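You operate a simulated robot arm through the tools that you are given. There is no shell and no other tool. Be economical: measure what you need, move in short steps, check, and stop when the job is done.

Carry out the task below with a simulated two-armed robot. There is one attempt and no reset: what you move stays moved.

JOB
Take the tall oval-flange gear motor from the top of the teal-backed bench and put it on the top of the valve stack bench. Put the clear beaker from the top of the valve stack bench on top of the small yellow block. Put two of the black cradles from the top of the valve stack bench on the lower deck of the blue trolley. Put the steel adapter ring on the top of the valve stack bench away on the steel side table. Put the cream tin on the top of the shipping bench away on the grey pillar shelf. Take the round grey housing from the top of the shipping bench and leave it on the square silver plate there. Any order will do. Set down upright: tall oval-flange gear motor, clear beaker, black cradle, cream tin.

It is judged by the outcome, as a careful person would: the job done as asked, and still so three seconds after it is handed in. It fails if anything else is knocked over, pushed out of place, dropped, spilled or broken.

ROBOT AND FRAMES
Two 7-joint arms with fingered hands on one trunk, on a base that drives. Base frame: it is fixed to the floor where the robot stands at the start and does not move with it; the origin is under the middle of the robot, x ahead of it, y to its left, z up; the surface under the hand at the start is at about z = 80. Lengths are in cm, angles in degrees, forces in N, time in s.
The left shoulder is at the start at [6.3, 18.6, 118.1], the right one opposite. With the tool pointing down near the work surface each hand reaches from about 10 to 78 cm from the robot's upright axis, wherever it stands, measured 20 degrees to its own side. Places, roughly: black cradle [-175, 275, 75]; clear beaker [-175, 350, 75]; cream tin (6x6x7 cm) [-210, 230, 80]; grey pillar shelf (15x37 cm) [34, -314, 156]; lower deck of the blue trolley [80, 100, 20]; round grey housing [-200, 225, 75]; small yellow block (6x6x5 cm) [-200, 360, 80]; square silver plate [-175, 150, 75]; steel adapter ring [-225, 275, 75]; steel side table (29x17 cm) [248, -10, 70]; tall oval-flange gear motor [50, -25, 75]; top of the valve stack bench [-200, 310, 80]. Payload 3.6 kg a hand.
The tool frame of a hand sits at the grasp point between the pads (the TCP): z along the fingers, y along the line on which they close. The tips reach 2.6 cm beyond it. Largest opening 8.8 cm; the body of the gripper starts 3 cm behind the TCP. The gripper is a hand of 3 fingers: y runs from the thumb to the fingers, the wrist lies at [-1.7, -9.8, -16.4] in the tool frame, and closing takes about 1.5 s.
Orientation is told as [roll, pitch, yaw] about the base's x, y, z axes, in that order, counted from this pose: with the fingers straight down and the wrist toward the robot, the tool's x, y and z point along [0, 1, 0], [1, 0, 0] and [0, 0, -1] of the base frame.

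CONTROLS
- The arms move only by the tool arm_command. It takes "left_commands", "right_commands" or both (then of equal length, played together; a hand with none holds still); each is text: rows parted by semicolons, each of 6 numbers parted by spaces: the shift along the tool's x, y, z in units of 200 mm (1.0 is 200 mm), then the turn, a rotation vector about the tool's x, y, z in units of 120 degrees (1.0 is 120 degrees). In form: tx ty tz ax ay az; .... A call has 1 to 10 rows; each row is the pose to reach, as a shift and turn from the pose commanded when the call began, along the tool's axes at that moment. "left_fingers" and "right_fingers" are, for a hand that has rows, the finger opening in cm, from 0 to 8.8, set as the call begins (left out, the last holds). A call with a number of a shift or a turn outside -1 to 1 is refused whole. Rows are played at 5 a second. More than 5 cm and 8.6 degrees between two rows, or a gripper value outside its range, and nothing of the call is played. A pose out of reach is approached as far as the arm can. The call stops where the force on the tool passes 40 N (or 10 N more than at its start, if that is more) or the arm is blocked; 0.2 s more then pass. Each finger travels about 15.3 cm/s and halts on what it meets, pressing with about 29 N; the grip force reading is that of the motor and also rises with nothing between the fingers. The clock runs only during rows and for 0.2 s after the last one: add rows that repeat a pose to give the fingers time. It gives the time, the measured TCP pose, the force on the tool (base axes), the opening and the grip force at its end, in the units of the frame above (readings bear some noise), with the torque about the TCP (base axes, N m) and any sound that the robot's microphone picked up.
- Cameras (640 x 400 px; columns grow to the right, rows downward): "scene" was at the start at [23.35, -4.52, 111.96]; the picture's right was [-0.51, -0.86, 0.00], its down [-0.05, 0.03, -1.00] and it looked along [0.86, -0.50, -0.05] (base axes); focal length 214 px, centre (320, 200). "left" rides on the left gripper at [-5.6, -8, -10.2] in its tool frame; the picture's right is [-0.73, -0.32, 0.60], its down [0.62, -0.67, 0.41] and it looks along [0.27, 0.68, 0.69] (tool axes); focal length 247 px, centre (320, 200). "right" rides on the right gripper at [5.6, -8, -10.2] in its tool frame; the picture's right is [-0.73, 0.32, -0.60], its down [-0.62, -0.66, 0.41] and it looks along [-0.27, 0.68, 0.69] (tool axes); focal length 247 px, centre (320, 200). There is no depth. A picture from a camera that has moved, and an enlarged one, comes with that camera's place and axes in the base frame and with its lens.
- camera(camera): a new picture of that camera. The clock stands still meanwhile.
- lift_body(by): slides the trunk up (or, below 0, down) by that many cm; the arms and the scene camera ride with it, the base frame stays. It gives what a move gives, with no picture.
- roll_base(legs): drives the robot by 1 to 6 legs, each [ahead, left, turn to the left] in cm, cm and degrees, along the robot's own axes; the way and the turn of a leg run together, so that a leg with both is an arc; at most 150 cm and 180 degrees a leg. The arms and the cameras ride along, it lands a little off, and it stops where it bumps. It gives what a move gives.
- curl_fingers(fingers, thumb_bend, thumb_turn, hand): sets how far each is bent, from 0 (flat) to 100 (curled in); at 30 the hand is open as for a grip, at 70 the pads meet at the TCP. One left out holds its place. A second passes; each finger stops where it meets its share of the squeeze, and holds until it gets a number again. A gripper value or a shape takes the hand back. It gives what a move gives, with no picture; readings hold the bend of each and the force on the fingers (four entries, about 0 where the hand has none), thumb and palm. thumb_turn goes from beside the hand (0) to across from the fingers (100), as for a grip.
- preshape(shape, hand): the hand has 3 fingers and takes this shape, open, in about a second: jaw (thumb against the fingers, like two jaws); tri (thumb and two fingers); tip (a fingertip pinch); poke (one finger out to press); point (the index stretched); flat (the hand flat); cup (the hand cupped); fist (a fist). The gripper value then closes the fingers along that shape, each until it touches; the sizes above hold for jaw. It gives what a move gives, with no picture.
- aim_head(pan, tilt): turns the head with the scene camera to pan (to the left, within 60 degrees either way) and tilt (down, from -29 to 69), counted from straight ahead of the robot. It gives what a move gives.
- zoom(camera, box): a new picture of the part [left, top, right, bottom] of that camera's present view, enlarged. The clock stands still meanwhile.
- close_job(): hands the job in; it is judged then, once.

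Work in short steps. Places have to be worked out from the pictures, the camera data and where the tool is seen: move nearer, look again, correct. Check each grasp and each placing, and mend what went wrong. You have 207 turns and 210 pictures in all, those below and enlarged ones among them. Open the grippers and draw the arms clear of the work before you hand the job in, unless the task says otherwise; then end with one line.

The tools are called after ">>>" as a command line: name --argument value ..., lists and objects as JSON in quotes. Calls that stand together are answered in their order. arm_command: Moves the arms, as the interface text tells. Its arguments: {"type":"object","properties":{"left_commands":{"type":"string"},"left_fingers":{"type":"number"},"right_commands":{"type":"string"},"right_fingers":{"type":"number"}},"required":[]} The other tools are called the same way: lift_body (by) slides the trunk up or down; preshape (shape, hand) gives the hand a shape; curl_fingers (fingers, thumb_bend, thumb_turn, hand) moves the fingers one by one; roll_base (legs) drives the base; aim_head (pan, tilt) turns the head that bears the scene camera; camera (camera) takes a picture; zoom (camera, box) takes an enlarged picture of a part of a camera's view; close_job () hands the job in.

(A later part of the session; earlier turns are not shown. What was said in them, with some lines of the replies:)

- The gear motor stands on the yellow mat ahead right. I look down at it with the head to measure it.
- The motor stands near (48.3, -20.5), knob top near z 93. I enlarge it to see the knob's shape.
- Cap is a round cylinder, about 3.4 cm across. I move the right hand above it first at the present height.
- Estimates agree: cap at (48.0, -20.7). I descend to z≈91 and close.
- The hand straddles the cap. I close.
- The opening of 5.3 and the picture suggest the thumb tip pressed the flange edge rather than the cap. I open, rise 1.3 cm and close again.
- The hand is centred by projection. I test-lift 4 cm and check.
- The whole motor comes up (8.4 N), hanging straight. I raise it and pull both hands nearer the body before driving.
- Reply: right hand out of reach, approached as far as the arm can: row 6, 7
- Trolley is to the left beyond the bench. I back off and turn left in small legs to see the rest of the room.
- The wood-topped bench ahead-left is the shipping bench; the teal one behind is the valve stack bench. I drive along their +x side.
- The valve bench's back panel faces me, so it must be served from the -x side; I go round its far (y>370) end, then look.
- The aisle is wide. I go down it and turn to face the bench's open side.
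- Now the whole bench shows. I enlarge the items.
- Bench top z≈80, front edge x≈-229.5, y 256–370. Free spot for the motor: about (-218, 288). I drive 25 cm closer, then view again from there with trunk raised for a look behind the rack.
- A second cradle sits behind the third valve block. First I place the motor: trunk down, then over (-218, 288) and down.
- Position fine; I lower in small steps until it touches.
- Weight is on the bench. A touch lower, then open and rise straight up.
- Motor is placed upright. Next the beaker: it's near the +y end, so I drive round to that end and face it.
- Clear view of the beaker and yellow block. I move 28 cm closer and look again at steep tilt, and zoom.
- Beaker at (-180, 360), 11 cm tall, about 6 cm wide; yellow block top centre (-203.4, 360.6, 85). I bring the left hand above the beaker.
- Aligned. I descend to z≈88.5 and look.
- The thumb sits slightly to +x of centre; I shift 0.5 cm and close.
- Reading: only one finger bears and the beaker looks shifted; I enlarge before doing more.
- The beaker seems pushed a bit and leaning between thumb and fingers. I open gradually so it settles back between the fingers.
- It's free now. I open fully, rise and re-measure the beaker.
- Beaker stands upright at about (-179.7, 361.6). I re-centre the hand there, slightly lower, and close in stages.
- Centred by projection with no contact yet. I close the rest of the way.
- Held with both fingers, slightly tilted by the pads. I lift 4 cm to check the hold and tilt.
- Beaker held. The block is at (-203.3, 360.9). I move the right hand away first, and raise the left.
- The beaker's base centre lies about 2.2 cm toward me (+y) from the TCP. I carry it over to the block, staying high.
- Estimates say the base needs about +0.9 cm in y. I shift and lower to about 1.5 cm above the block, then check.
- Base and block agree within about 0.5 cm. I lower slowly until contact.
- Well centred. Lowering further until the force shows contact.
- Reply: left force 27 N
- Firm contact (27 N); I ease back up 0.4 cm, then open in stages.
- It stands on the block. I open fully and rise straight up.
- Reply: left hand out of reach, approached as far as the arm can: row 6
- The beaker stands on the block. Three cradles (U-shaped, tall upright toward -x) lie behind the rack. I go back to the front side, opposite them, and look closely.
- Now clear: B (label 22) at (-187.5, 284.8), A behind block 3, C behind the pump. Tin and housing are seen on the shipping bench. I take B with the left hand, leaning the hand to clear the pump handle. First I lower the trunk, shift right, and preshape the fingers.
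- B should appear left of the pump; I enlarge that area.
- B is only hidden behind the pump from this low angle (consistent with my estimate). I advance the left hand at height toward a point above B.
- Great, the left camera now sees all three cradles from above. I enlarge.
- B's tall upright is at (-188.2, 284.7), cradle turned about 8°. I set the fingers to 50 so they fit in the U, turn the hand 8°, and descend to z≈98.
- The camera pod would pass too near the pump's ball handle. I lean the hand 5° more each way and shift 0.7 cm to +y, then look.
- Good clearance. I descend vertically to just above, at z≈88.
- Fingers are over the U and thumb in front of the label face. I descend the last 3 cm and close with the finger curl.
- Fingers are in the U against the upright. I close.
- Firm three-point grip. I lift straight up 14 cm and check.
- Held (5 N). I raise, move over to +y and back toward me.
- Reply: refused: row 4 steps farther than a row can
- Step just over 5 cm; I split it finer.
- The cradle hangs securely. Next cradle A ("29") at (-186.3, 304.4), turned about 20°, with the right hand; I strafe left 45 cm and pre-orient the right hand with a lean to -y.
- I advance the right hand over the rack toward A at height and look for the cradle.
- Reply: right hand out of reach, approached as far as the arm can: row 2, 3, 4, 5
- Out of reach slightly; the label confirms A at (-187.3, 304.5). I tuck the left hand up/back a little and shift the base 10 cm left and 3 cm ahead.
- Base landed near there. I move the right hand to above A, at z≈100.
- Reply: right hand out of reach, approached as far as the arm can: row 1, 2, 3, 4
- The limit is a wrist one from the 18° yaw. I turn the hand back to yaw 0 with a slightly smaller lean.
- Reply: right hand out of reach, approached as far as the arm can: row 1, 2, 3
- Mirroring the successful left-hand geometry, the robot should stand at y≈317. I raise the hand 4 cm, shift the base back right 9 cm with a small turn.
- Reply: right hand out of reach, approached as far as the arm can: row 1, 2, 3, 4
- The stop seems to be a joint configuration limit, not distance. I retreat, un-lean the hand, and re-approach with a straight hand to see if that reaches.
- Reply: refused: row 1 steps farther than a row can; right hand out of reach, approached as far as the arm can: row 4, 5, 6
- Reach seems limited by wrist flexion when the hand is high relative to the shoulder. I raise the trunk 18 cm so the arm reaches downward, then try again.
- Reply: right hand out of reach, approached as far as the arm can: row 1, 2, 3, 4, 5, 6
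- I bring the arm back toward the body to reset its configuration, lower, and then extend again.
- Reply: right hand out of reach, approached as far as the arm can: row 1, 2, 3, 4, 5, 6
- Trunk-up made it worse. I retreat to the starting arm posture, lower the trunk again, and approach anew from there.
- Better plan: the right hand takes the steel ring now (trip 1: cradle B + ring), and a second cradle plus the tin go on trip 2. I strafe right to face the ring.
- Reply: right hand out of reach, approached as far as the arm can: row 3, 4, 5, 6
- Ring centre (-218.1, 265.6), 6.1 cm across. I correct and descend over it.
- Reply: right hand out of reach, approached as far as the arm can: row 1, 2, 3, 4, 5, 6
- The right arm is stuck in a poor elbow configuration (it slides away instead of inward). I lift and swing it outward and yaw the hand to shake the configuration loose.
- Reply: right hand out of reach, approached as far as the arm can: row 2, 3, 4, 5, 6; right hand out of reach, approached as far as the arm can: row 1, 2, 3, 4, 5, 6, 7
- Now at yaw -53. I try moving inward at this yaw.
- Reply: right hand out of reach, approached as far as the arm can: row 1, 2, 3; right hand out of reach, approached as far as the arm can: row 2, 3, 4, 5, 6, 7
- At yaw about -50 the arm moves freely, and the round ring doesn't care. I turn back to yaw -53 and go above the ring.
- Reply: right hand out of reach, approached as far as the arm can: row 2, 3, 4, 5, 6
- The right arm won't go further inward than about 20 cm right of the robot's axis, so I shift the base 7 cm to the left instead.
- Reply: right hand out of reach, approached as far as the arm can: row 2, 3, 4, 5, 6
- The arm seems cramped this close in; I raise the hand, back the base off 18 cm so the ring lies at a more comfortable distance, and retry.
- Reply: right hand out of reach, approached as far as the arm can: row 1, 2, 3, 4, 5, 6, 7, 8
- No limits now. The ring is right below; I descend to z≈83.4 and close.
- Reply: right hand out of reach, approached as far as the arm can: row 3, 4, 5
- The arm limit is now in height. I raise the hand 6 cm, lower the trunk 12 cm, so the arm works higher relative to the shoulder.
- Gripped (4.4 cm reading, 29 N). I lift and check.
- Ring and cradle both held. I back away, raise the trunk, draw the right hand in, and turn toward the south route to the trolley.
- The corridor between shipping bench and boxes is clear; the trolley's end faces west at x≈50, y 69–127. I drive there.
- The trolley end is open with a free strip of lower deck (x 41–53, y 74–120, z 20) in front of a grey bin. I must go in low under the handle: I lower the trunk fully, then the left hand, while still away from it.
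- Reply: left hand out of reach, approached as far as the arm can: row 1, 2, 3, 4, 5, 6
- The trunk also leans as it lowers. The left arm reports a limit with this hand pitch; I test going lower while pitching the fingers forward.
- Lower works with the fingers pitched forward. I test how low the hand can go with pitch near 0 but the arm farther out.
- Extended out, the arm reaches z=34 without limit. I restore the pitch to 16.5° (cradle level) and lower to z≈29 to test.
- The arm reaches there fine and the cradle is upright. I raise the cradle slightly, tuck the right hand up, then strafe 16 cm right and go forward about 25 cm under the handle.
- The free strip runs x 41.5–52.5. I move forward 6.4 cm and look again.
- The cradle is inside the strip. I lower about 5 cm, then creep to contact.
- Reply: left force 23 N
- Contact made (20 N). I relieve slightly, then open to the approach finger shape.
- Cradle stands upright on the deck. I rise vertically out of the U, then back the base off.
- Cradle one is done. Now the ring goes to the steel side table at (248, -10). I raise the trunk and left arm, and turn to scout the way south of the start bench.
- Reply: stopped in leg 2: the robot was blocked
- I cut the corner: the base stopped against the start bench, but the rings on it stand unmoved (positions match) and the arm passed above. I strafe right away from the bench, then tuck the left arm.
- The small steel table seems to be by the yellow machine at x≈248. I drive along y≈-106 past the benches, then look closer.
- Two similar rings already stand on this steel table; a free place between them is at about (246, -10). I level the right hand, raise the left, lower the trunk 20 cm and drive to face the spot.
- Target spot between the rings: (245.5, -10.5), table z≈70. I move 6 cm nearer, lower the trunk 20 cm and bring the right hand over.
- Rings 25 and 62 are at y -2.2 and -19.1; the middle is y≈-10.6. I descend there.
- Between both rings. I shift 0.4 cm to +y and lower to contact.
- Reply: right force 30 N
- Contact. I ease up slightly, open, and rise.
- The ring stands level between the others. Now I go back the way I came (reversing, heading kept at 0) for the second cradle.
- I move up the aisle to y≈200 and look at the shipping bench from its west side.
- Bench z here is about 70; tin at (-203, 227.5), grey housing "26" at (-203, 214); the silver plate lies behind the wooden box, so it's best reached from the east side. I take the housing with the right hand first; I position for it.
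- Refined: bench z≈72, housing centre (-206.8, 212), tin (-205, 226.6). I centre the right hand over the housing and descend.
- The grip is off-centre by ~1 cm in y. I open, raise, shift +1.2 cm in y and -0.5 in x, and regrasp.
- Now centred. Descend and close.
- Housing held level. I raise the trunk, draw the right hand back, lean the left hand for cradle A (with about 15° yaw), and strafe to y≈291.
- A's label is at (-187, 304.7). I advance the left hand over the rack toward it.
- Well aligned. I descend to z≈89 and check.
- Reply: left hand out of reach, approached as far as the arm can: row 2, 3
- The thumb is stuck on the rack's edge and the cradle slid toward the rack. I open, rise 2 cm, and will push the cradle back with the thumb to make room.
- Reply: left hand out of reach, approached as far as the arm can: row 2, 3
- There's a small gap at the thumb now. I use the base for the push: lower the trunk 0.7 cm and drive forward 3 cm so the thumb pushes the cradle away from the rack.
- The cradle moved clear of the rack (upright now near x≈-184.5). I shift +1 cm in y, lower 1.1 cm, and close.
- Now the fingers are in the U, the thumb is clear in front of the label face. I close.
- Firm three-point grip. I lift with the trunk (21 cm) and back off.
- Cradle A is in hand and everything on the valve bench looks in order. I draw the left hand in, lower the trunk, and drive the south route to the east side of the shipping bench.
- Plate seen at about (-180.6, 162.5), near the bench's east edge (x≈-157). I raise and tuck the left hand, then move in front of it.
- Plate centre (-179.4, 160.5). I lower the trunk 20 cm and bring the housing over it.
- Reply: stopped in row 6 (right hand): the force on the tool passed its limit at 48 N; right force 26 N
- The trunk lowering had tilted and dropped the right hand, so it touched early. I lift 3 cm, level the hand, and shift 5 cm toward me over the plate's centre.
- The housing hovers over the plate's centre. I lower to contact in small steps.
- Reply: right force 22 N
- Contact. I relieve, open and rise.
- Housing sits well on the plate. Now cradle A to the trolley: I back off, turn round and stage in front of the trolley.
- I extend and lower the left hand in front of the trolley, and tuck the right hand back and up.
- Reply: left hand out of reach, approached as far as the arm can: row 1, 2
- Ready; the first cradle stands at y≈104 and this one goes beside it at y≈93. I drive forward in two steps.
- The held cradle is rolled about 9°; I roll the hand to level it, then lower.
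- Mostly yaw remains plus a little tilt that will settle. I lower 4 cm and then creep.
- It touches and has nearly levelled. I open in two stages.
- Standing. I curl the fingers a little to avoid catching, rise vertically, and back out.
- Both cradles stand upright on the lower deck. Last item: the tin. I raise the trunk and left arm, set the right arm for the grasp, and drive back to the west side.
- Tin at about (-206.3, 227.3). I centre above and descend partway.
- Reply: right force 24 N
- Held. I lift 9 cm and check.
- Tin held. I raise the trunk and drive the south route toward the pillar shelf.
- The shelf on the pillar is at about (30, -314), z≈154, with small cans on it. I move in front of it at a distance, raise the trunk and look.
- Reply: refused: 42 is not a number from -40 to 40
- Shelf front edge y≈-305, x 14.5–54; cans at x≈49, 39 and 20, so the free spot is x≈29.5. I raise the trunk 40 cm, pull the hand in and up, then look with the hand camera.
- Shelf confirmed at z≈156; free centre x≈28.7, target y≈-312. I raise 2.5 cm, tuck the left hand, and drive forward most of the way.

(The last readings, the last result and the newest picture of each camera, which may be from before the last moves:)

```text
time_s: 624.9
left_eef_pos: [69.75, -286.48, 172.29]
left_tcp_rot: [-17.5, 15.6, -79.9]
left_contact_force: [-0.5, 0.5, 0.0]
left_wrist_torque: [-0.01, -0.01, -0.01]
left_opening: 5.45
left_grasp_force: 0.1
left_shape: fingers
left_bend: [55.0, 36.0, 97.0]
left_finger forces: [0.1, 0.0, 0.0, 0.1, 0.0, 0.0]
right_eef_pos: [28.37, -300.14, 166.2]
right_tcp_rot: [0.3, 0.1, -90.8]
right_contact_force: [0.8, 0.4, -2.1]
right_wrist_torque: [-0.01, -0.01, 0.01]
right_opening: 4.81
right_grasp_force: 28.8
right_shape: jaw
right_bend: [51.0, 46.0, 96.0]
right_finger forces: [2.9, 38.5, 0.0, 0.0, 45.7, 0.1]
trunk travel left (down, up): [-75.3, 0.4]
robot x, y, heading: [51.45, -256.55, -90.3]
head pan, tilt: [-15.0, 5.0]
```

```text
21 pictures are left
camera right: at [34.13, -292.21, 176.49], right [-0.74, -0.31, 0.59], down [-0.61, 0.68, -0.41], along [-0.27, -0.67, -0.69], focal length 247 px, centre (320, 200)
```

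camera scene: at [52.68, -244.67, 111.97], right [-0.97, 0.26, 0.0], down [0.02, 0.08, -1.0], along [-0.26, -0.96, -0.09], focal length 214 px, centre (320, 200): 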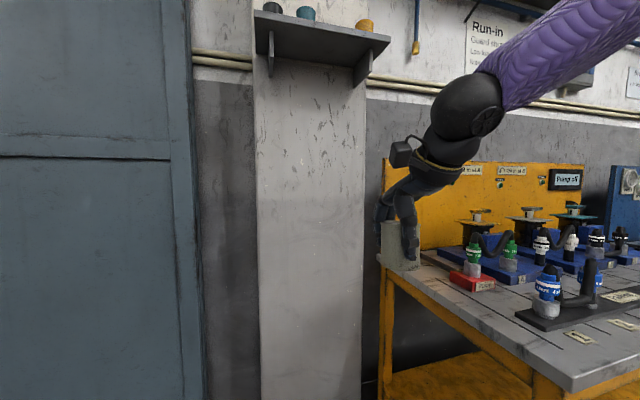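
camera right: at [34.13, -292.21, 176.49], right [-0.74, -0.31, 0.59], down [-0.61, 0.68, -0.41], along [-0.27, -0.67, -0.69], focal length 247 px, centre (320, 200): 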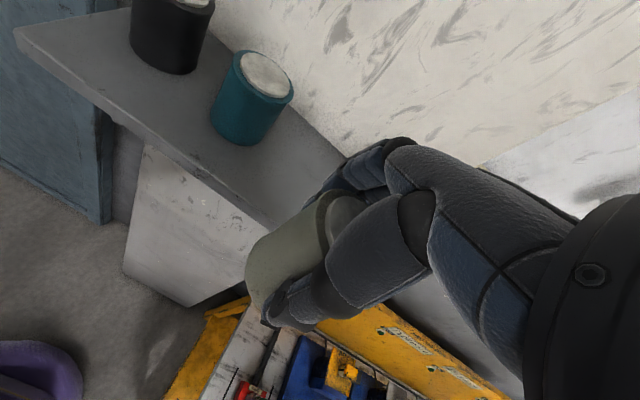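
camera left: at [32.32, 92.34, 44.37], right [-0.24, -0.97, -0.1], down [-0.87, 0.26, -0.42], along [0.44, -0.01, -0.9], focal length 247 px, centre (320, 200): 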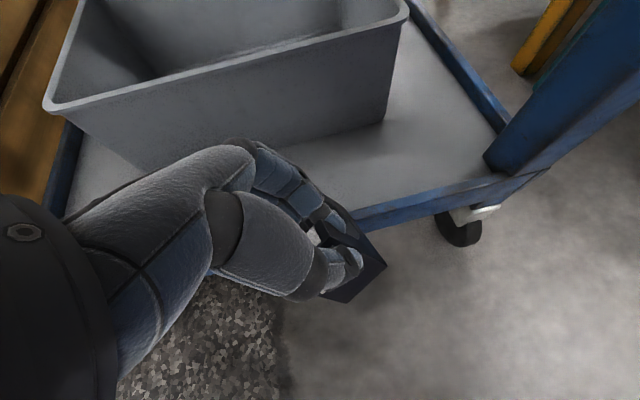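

The way is clear; I go forward the last 11.5 cm.

>>> roll_base --legs '[[11.5, 0, 0]]'

>>> aim_head --pan -35 --tilt 0

>>> camera --camera "scene"

>>> camera --camera "right"

```text
time_s: 626.2
left_eef_pos: [69.63, -297.93, 172.43]
left_tcp_rot: [-17.4, 15.6, -80.0]
left_contact_force: [1.2, 0.0, 0.1]
left_wrist_torque: [-0.02, -0.02, 0.0]
left_opening: 5.45
left_grasp_force: 0.0
left_shape: fingers
left_bend: [55.0, 36.0, 97.0]
left_finger forces: [0.1, 0.0, 0.0, 0.0, 0.1, 0.1]
right_eef_pos: [28.36, -311.65, 166.29]
right_tcp_rot: [0.4, 0.2, -91.0]
right_contact_force: [-0.1, 0.1, -1.9]
right_wrist_torque: [0.0, 0.0, 0.02]
right_opening: 4.84
right_grasp_force: 28.8
right_shape: jaw
right_bend: [51.0, 46.0, 96.0]
right_finger forces: [2.9, 38.5, 0.1, 0.0, 45.7, 0.1]
trunk travel left (down, up): [-75.3, 0.4]
robot x, y, heading: [51.69, -268.28, -90.3]
head pan, tilt: [-15.0, 5.0]
```

```text
time_s: 627.0
left_eef_pos: [69.73, -298.3, 172.38]
left_tcp_rot: [-17.5, 15.7, -80.1]
left_contact_force: [0.4, -0.1, -0.2]
left_wrist_torque: [0.02, -0.01, 0.0]
left_opening: 5.46
left_grasp_force: 0.0
left_shape: fingers
left_bend: [55.0, 36.0, 97.0]
left_finger forces: [0.1, 0.1, 0.0, 0.0, 0.1, 0.1]
right_eef_pos: [28.22, -312.02, 166.15]
right_tcp_rot: [0.4, 0.3, -90.9]
right_contact_force: [0.1, 0.2, -1.4]
right_wrist_torque: [0.0, -0.02, -0.01]
right_opening: 4.82
right_grasp_force: 28.9
right_shape: jaw
right_bend: [51.0, 46.0, 96.0]
right_finger forces: [2.9, 38.4, 0.0, 0.0, 45.8, 0.1]
trunk travel left (down, up): [-75.3, 0.4]
robot x, y, heading: [51.24, -268.43, -90.4]
head pan, tilt: [-35.0, 0.0]
```

```text
20 pictures are left
camera scene: at [46.3, -288.66, 156.56], right [-0.82, 0.58, 0.0], down [0.0, 0.0, -1.0], along [-0.58, -0.82, 0.0], focal length 214 px, centre (320, 200)
```

scene: 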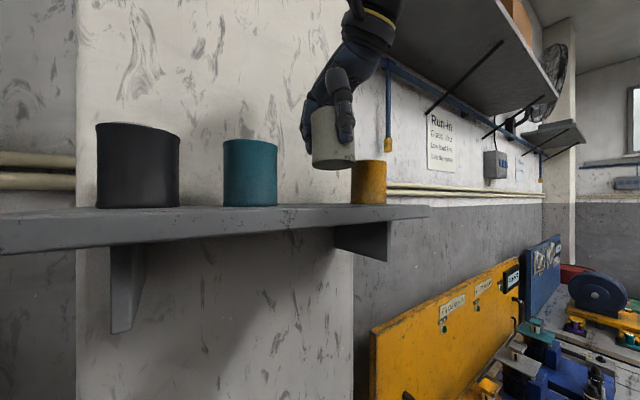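

```text
19 pictures are left
camera right: at [34.03, -304.06, 176.43], right [-0.74, -0.31, 0.59], down [-0.61, 0.68, -0.41], along [-0.27, -0.67, -0.69], focal length 247 px, centre (320, 200)
```

right: 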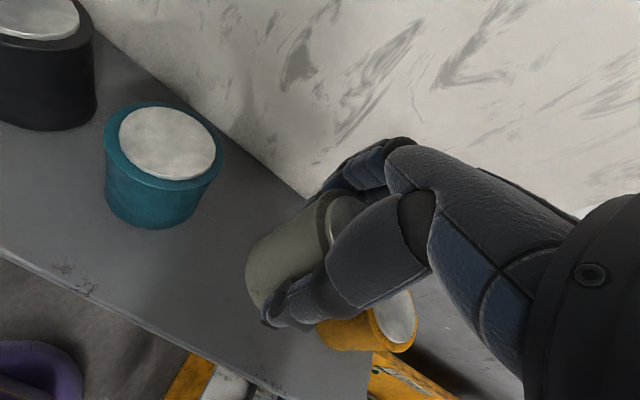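

Tin hovers ~5 cm above the shelf midway between the teal and yellow cans. I lower 4 cm, then creep to contact.

>>> arm_command --right_commands "0 0 0.08 0 0 0; 0 0 0.16 0 0 0; 0 0 0.2 0 0 0; 0 0 0.2 0 0 0"

>>> arm_command --right_commands "0 0 0.015 0 0 0; 0 0 0.03 0 0 0; 0 0 0.04 0 0 0; 0 0 0.05 0 0 0; 0 0 0.055 0 0 0; 0 0 0.055 0 0 0"

>>> zoom --camera "scene" --box '[200, 80, 420, 260]'

```text
time_s: 628.0
left_eef_pos: [69.73, -298.21, 172.2]
left_tcp_rot: [-17.3, 15.6, -80.0]
left_contact_force: [0.0, -0.5, -0.5]
left_wrist_torque: [-0.02, 0.02, -0.04]
left_opening: 5.45
left_grasp_force: 0.1
left_shape: fingers
left_bend: [55.0, 36.0, 97.0]
left_finger forces: [0.0, 0.0, 0.0, 0.1, 0.0, 0.1]
right_eef_pos: [28.54, -311.9, 162.09]
right_tcp_rot: [0.3, 0.2, -90.9]
right_contact_force: [0.2, -0.6, -2.6]
right_wrist_torque: [-0.03, -0.01, -0.01]
right_opening: 4.84
right_grasp_force: 28.8
right_shape: jaw
right_bend: [51.0, 46.0, 96.0]
right_finger forces: [2.8, 38.4, 0.0, 0.0, 45.5, 0.0]
trunk travel left (down, up): [-75.3, 0.4]
robot x, y, heading: [51.12, -268.41, -90.4]
head pan, tilt: [-35.0, 0.0]
```

```text
time_s: 629.4
left_eef_pos: [69.66, -298.13, 172.36]
left_tcp_rot: [-17.5, 15.7, -80.0]
left_contact_force: [1.1, -0.1, -0.1]
left_wrist_torque: [0.03, 0.01, 0.03]
left_opening: 5.48
left_grasp_force: 0.0
left_shape: fingers
left_bend: [55.0, 36.0, 97.0]
left_finger forces: [0.1, 0.0, 0.0, 0.0, 0.1, 0.0]
right_eef_pos: [28.41, -311.83, 161.14]
right_tcp_rot: [0.3, 0.1, -90.9]
right_contact_force: [0.5, 0.9, 0.3]
right_wrist_torque: [-0.09, 0.02, -0.01]
right_opening: 4.86
right_grasp_force: 29.9
right_shape: jaw
right_bend: [51.0, 46.0, 96.0]
right_finger forces: [2.9, 38.6, 0.1, 0.1, 47.1, 0.0]
trunk travel left (down, up): [-75.3, 0.4]
robot x, y, heading: [51.66, -268.39, -90.7]
head pan, tilt: [-35.0, 0.0]
```

```text
2.22 times, centred on (310, 170) of scene
camera zoom: at [46.3, -288.46, 156.59], right [-0.82, 0.58, 0.0], down [0.0, 0.0, -1.0], along [-0.58, -0.82, 0.0], focal length 477 px, centre (342, 267)
```

zoom: 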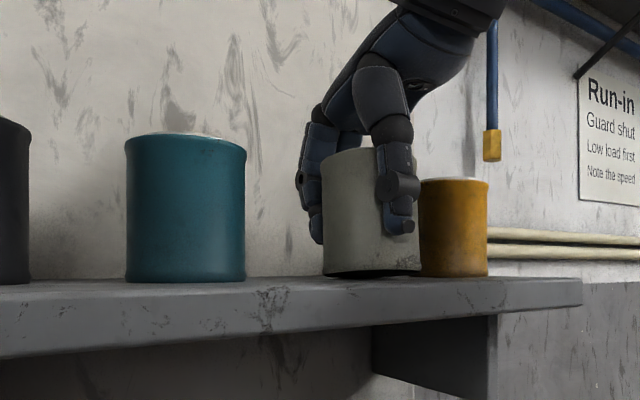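

It has just touched. A touch lower, then open in stages.

>>> arm_command --right_commands "0 0 0.01 0 0 0; 0 0 0.015 0 0 0; 0 0 0.015 0 0 0"

>>> arm_command --right_commands "0 0 0 0 0 0; 0 0 0 0 0 0; 0 0 0 0 0 0" --right_fingers 6.4

>>> zoom --camera "scene" --box '[200, 80, 420, 260]'

```text
time_s: 630.2
left_eef_pos: [69.7, -297.94, 172.29]
left_tcp_rot: [-17.4, 15.7, -80.1]
left_contact_force: [0.8, 0.1, -0.7]
left_wrist_torque: [0.01, 0.05, -0.04]
left_opening: 5.48
left_grasp_force: 0.2
left_shape: fingers
left_bend: [55.0, 36.0, 97.0]
left_finger forces: [0.1, 0.0, 0.0, 0.0, 0.0, 0.1]
right_eef_pos: [28.38, -311.67, 161.08]
right_tcp_rot: [0.3, -0.2, -90.8]
right_contact_force: [-1.2, 1.0, 16.9]
right_wrist_torque: [-0.4, 0.26, -0.06]
right_opening: 4.83
right_grasp_force: 29.1
right_shape: jaw
right_bend: [51.0, 46.0, 96.0]
right_finger forces: [2.4, 43.1, 0.0, 0.1, 54.2, 0.0]
trunk travel left (down, up): [-75.3, 0.4]
robot x, y, heading: [51.68, -268.07, -90.1]
head pan, tilt: [-35.0, 0.0]
```

```text
time_s: 631.0
left_eef_pos: [69.7, -298.13, 172.29]
left_tcp_rot: [-17.5, 15.6, -80.0]
left_contact_force: [-0.2, 0.0, 0.4]
left_wrist_torque: [0.01, 0.02, 0.0]
left_opening: 5.46
left_grasp_force: 0.0
left_shape: fingers
left_bend: [55.0, 36.0, 97.0]
left_finger forces: [0.0, 0.0, 0.1, 0.0, 0.0, 0.1]
right_eef_pos: [28.41, -311.73, 160.68]
right_tcp_rot: [0.4, 0.3, -91.0]
right_contact_force: [-0.5, 0.5, -0.4]
right_wrist_torque: [-0.01, 0.03, 0.0]
right_opening: 6.41
right_grasp_force: 0.1
right_shape: jaw
right_bend: [35.0, 53.0, 99.0]
right_finger forces: [0.0, 0.0, 0.1, 0.1, 0.0, 0.0]
trunk travel left (down, up): [-75.3, 0.4]
robot x, y, heading: [51.65, -268.46, -90.5]
head pan, tilt: [-35.0, 0.0]
```

```text
2.22 times, centred on (310, 170) of scene
camera zoom: at [46.31, -288.42, 156.59], right [-0.82, 0.58, 0.0], down [0.0, 0.0, -1.0], along [-0.58, -0.82, 0.0], focal length 477 px, centre (342, 267)
```

zoom: 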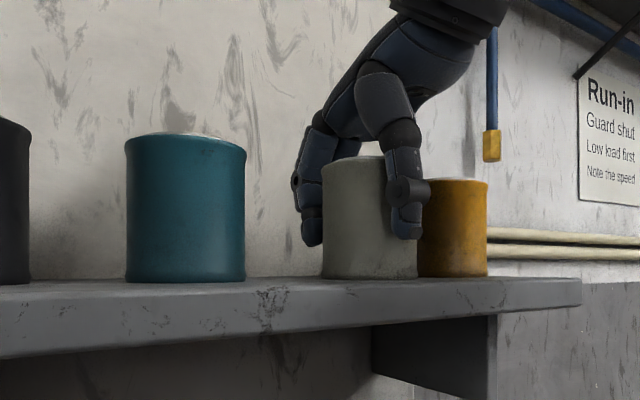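

Tin stands upright. I open fully, rise 9 cm, and back away.

>>> arm_command --right_commands "0 0 0 0 0 0; 0 0 0 0 0 0; 0 0 0 0 0 0; 0 0 -0.15 0 0 0; 0 0 -0.3 0 0 0; 0 0 -0.42 0 0 0; 0 0 -0.42 0 0 0" --right_fingers 8.8

>>> zoom --camera "scene" --box '[200, 80, 420, 260]'

```text
time_s: 632.6
left_eef_pos: [69.57, -298.12, 172.33]
left_tcp_rot: [-17.4, 15.6, -80.0]
left_contact_force: [0.9, 0.0, 0.4]
left_wrist_torque: [0.03, 0.02, -0.02]
left_opening: 5.43
left_grasp_force: 0.1
left_shape: fingers
left_bend: [55.0, 36.0, 97.0]
left_finger forces: [0.1, 0.1, 0.1, 0.0, 0.0, 0.0]
right_eef_pos: [28.25, -311.93, 169.32]
right_tcp_rot: [0.3, 0.2, -90.9]
right_contact_force: [0.0, 0.2, 0.5]
right_wrist_torque: [0.0, 0.01, -0.01]
right_opening: 8.82
right_grasp_force: 0.1
right_shape: jaw
right_bend: [30.0, 30.0, 98.0]
right_finger forces: [0.1, 0.1, 0.0, 0.0, 0.0, 0.0]
trunk travel left (down, up): [-75.3, 0.4]
robot x, y, heading: [51.79, -268.33, -90.6]
head pan, tilt: [-35.0, 0.0]
```

```text
2.22 times, centred on (310, 170) of scene
camera zoom: at [46.29, -288.48, 156.58], right [-0.82, 0.58, 0.0], down [0.0, 0.0, -1.0], along [-0.58, -0.82, 0.0], focal length 477 px, centre (342, 267)
```

zoom: 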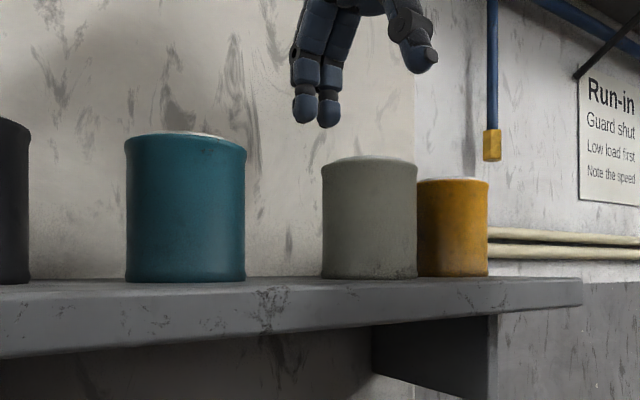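

Tin placed. I back away from the shelf, open the left hand, and hand in.

>>> roll_base --legs '[[-60, 0, 0]]'

>>> preshape --hand "left" --shape "jaw"

>>> camera --camera "scene"

```text
time_s: 636.0
left_eef_pos: [70.05, -237.88, 172.26]
left_tcp_rot: [-17.3, 15.6, -79.3]
left_contact_force: [0.8, 0.3, -0.4]
left_wrist_torque: [0.0, 0.01, 0.01]
left_opening: 5.47
left_grasp_force: 0.1
left_shape: fingers
left_bend: [55.0, 36.0, 97.0]
left_finger forces: [0.0, 0.0, 0.0, 0.0, 0.0, 0.0]
right_eef_pos: [28.88, -252.07, 169.22]
right_tcp_rot: [0.2, 0.1, -90.2]
right_contact_force: [0.4, -0.3, -0.3]
right_wrist_torque: [-0.02, 0.0, -0.01]
right_opening: 8.79
right_grasp_force: 0.0
right_shape: jaw
right_bend: [30.0, 30.0, 98.0]
right_finger forces: [0.0, 0.1, 0.0, 0.0, 0.1, 0.0]
trunk travel left (down, up): [-75.3, 0.4]
robot x, y, heading: [51.66, -207.93, -89.5]
head pan, tilt: [-35.0, 0.0]
```

```text
time_s: 636.9
left_eef_pos: [69.97, -237.82, 172.28]
left_tcp_rot: [-17.4, 15.7, -79.2]
left_contact_force: [0.2, -0.2, 0.0]
left_wrist_torque: [0.0, -0.03, -0.01]
left_opening: 8.76
left_grasp_force: 0.1
left_shape: jaw
left_bend: [30.0, 30.0, 97.0]
left_finger forces: [0.1, 0.0, 0.0, 0.0, 0.0, 0.0]
right_eef_pos: [28.89, -251.93, 169.23]
right_tcp_rot: [0.3, 0.2, -90.3]
right_contact_force: [0.4, 0.4, -0.2]
right_wrist_torque: [0.01, 0.04, 0.0]
right_opening: 8.79
right_grasp_force: 0.0
right_shape: jaw
right_bend: [30.0, 30.0, 98.0]
right_finger forces: [0.0, 0.0, 0.0, 0.0, 0.1, 0.0]
trunk travel left (down, up): [-75.3, 0.4]
robot x, y, heading: [51.75, -207.96, -89.9]
head pan, tilt: [-35.0, 0.0]
```

```text
15 pictures are left
camera scene: at [46.58, -228.46, 156.59], right [-0.82, 0.57, 0.0], down [0.0, 0.0, -1.0], along [-0.57, -0.82, 0.0], focal length 214 px, centre (320, 200)
```

scene: 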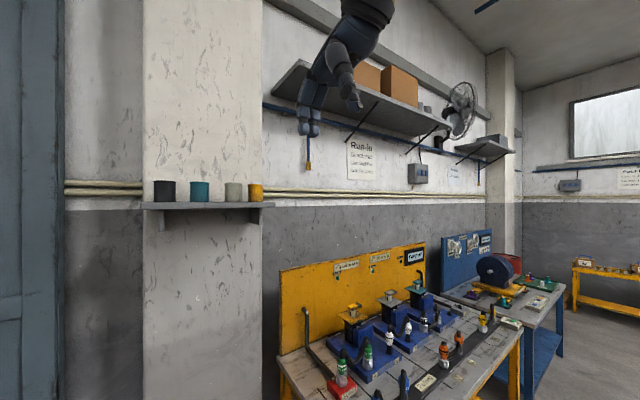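

All items are placed, and both hands are open and clear; I hand in the job.

>>> close_job

```text
The job is handed in.
```

All six placements are done and the job is handed in: gear motor on the valve stack bench, beaker on the yellow block, cradles 22 and 29 on the trolley's lower deck, adapter ring on the steel side table, cream tin on the pillar shelf, and housing on the silver plate. The base bumped the start bench once while driving, but the two yellow rings I checked on it had not moved.
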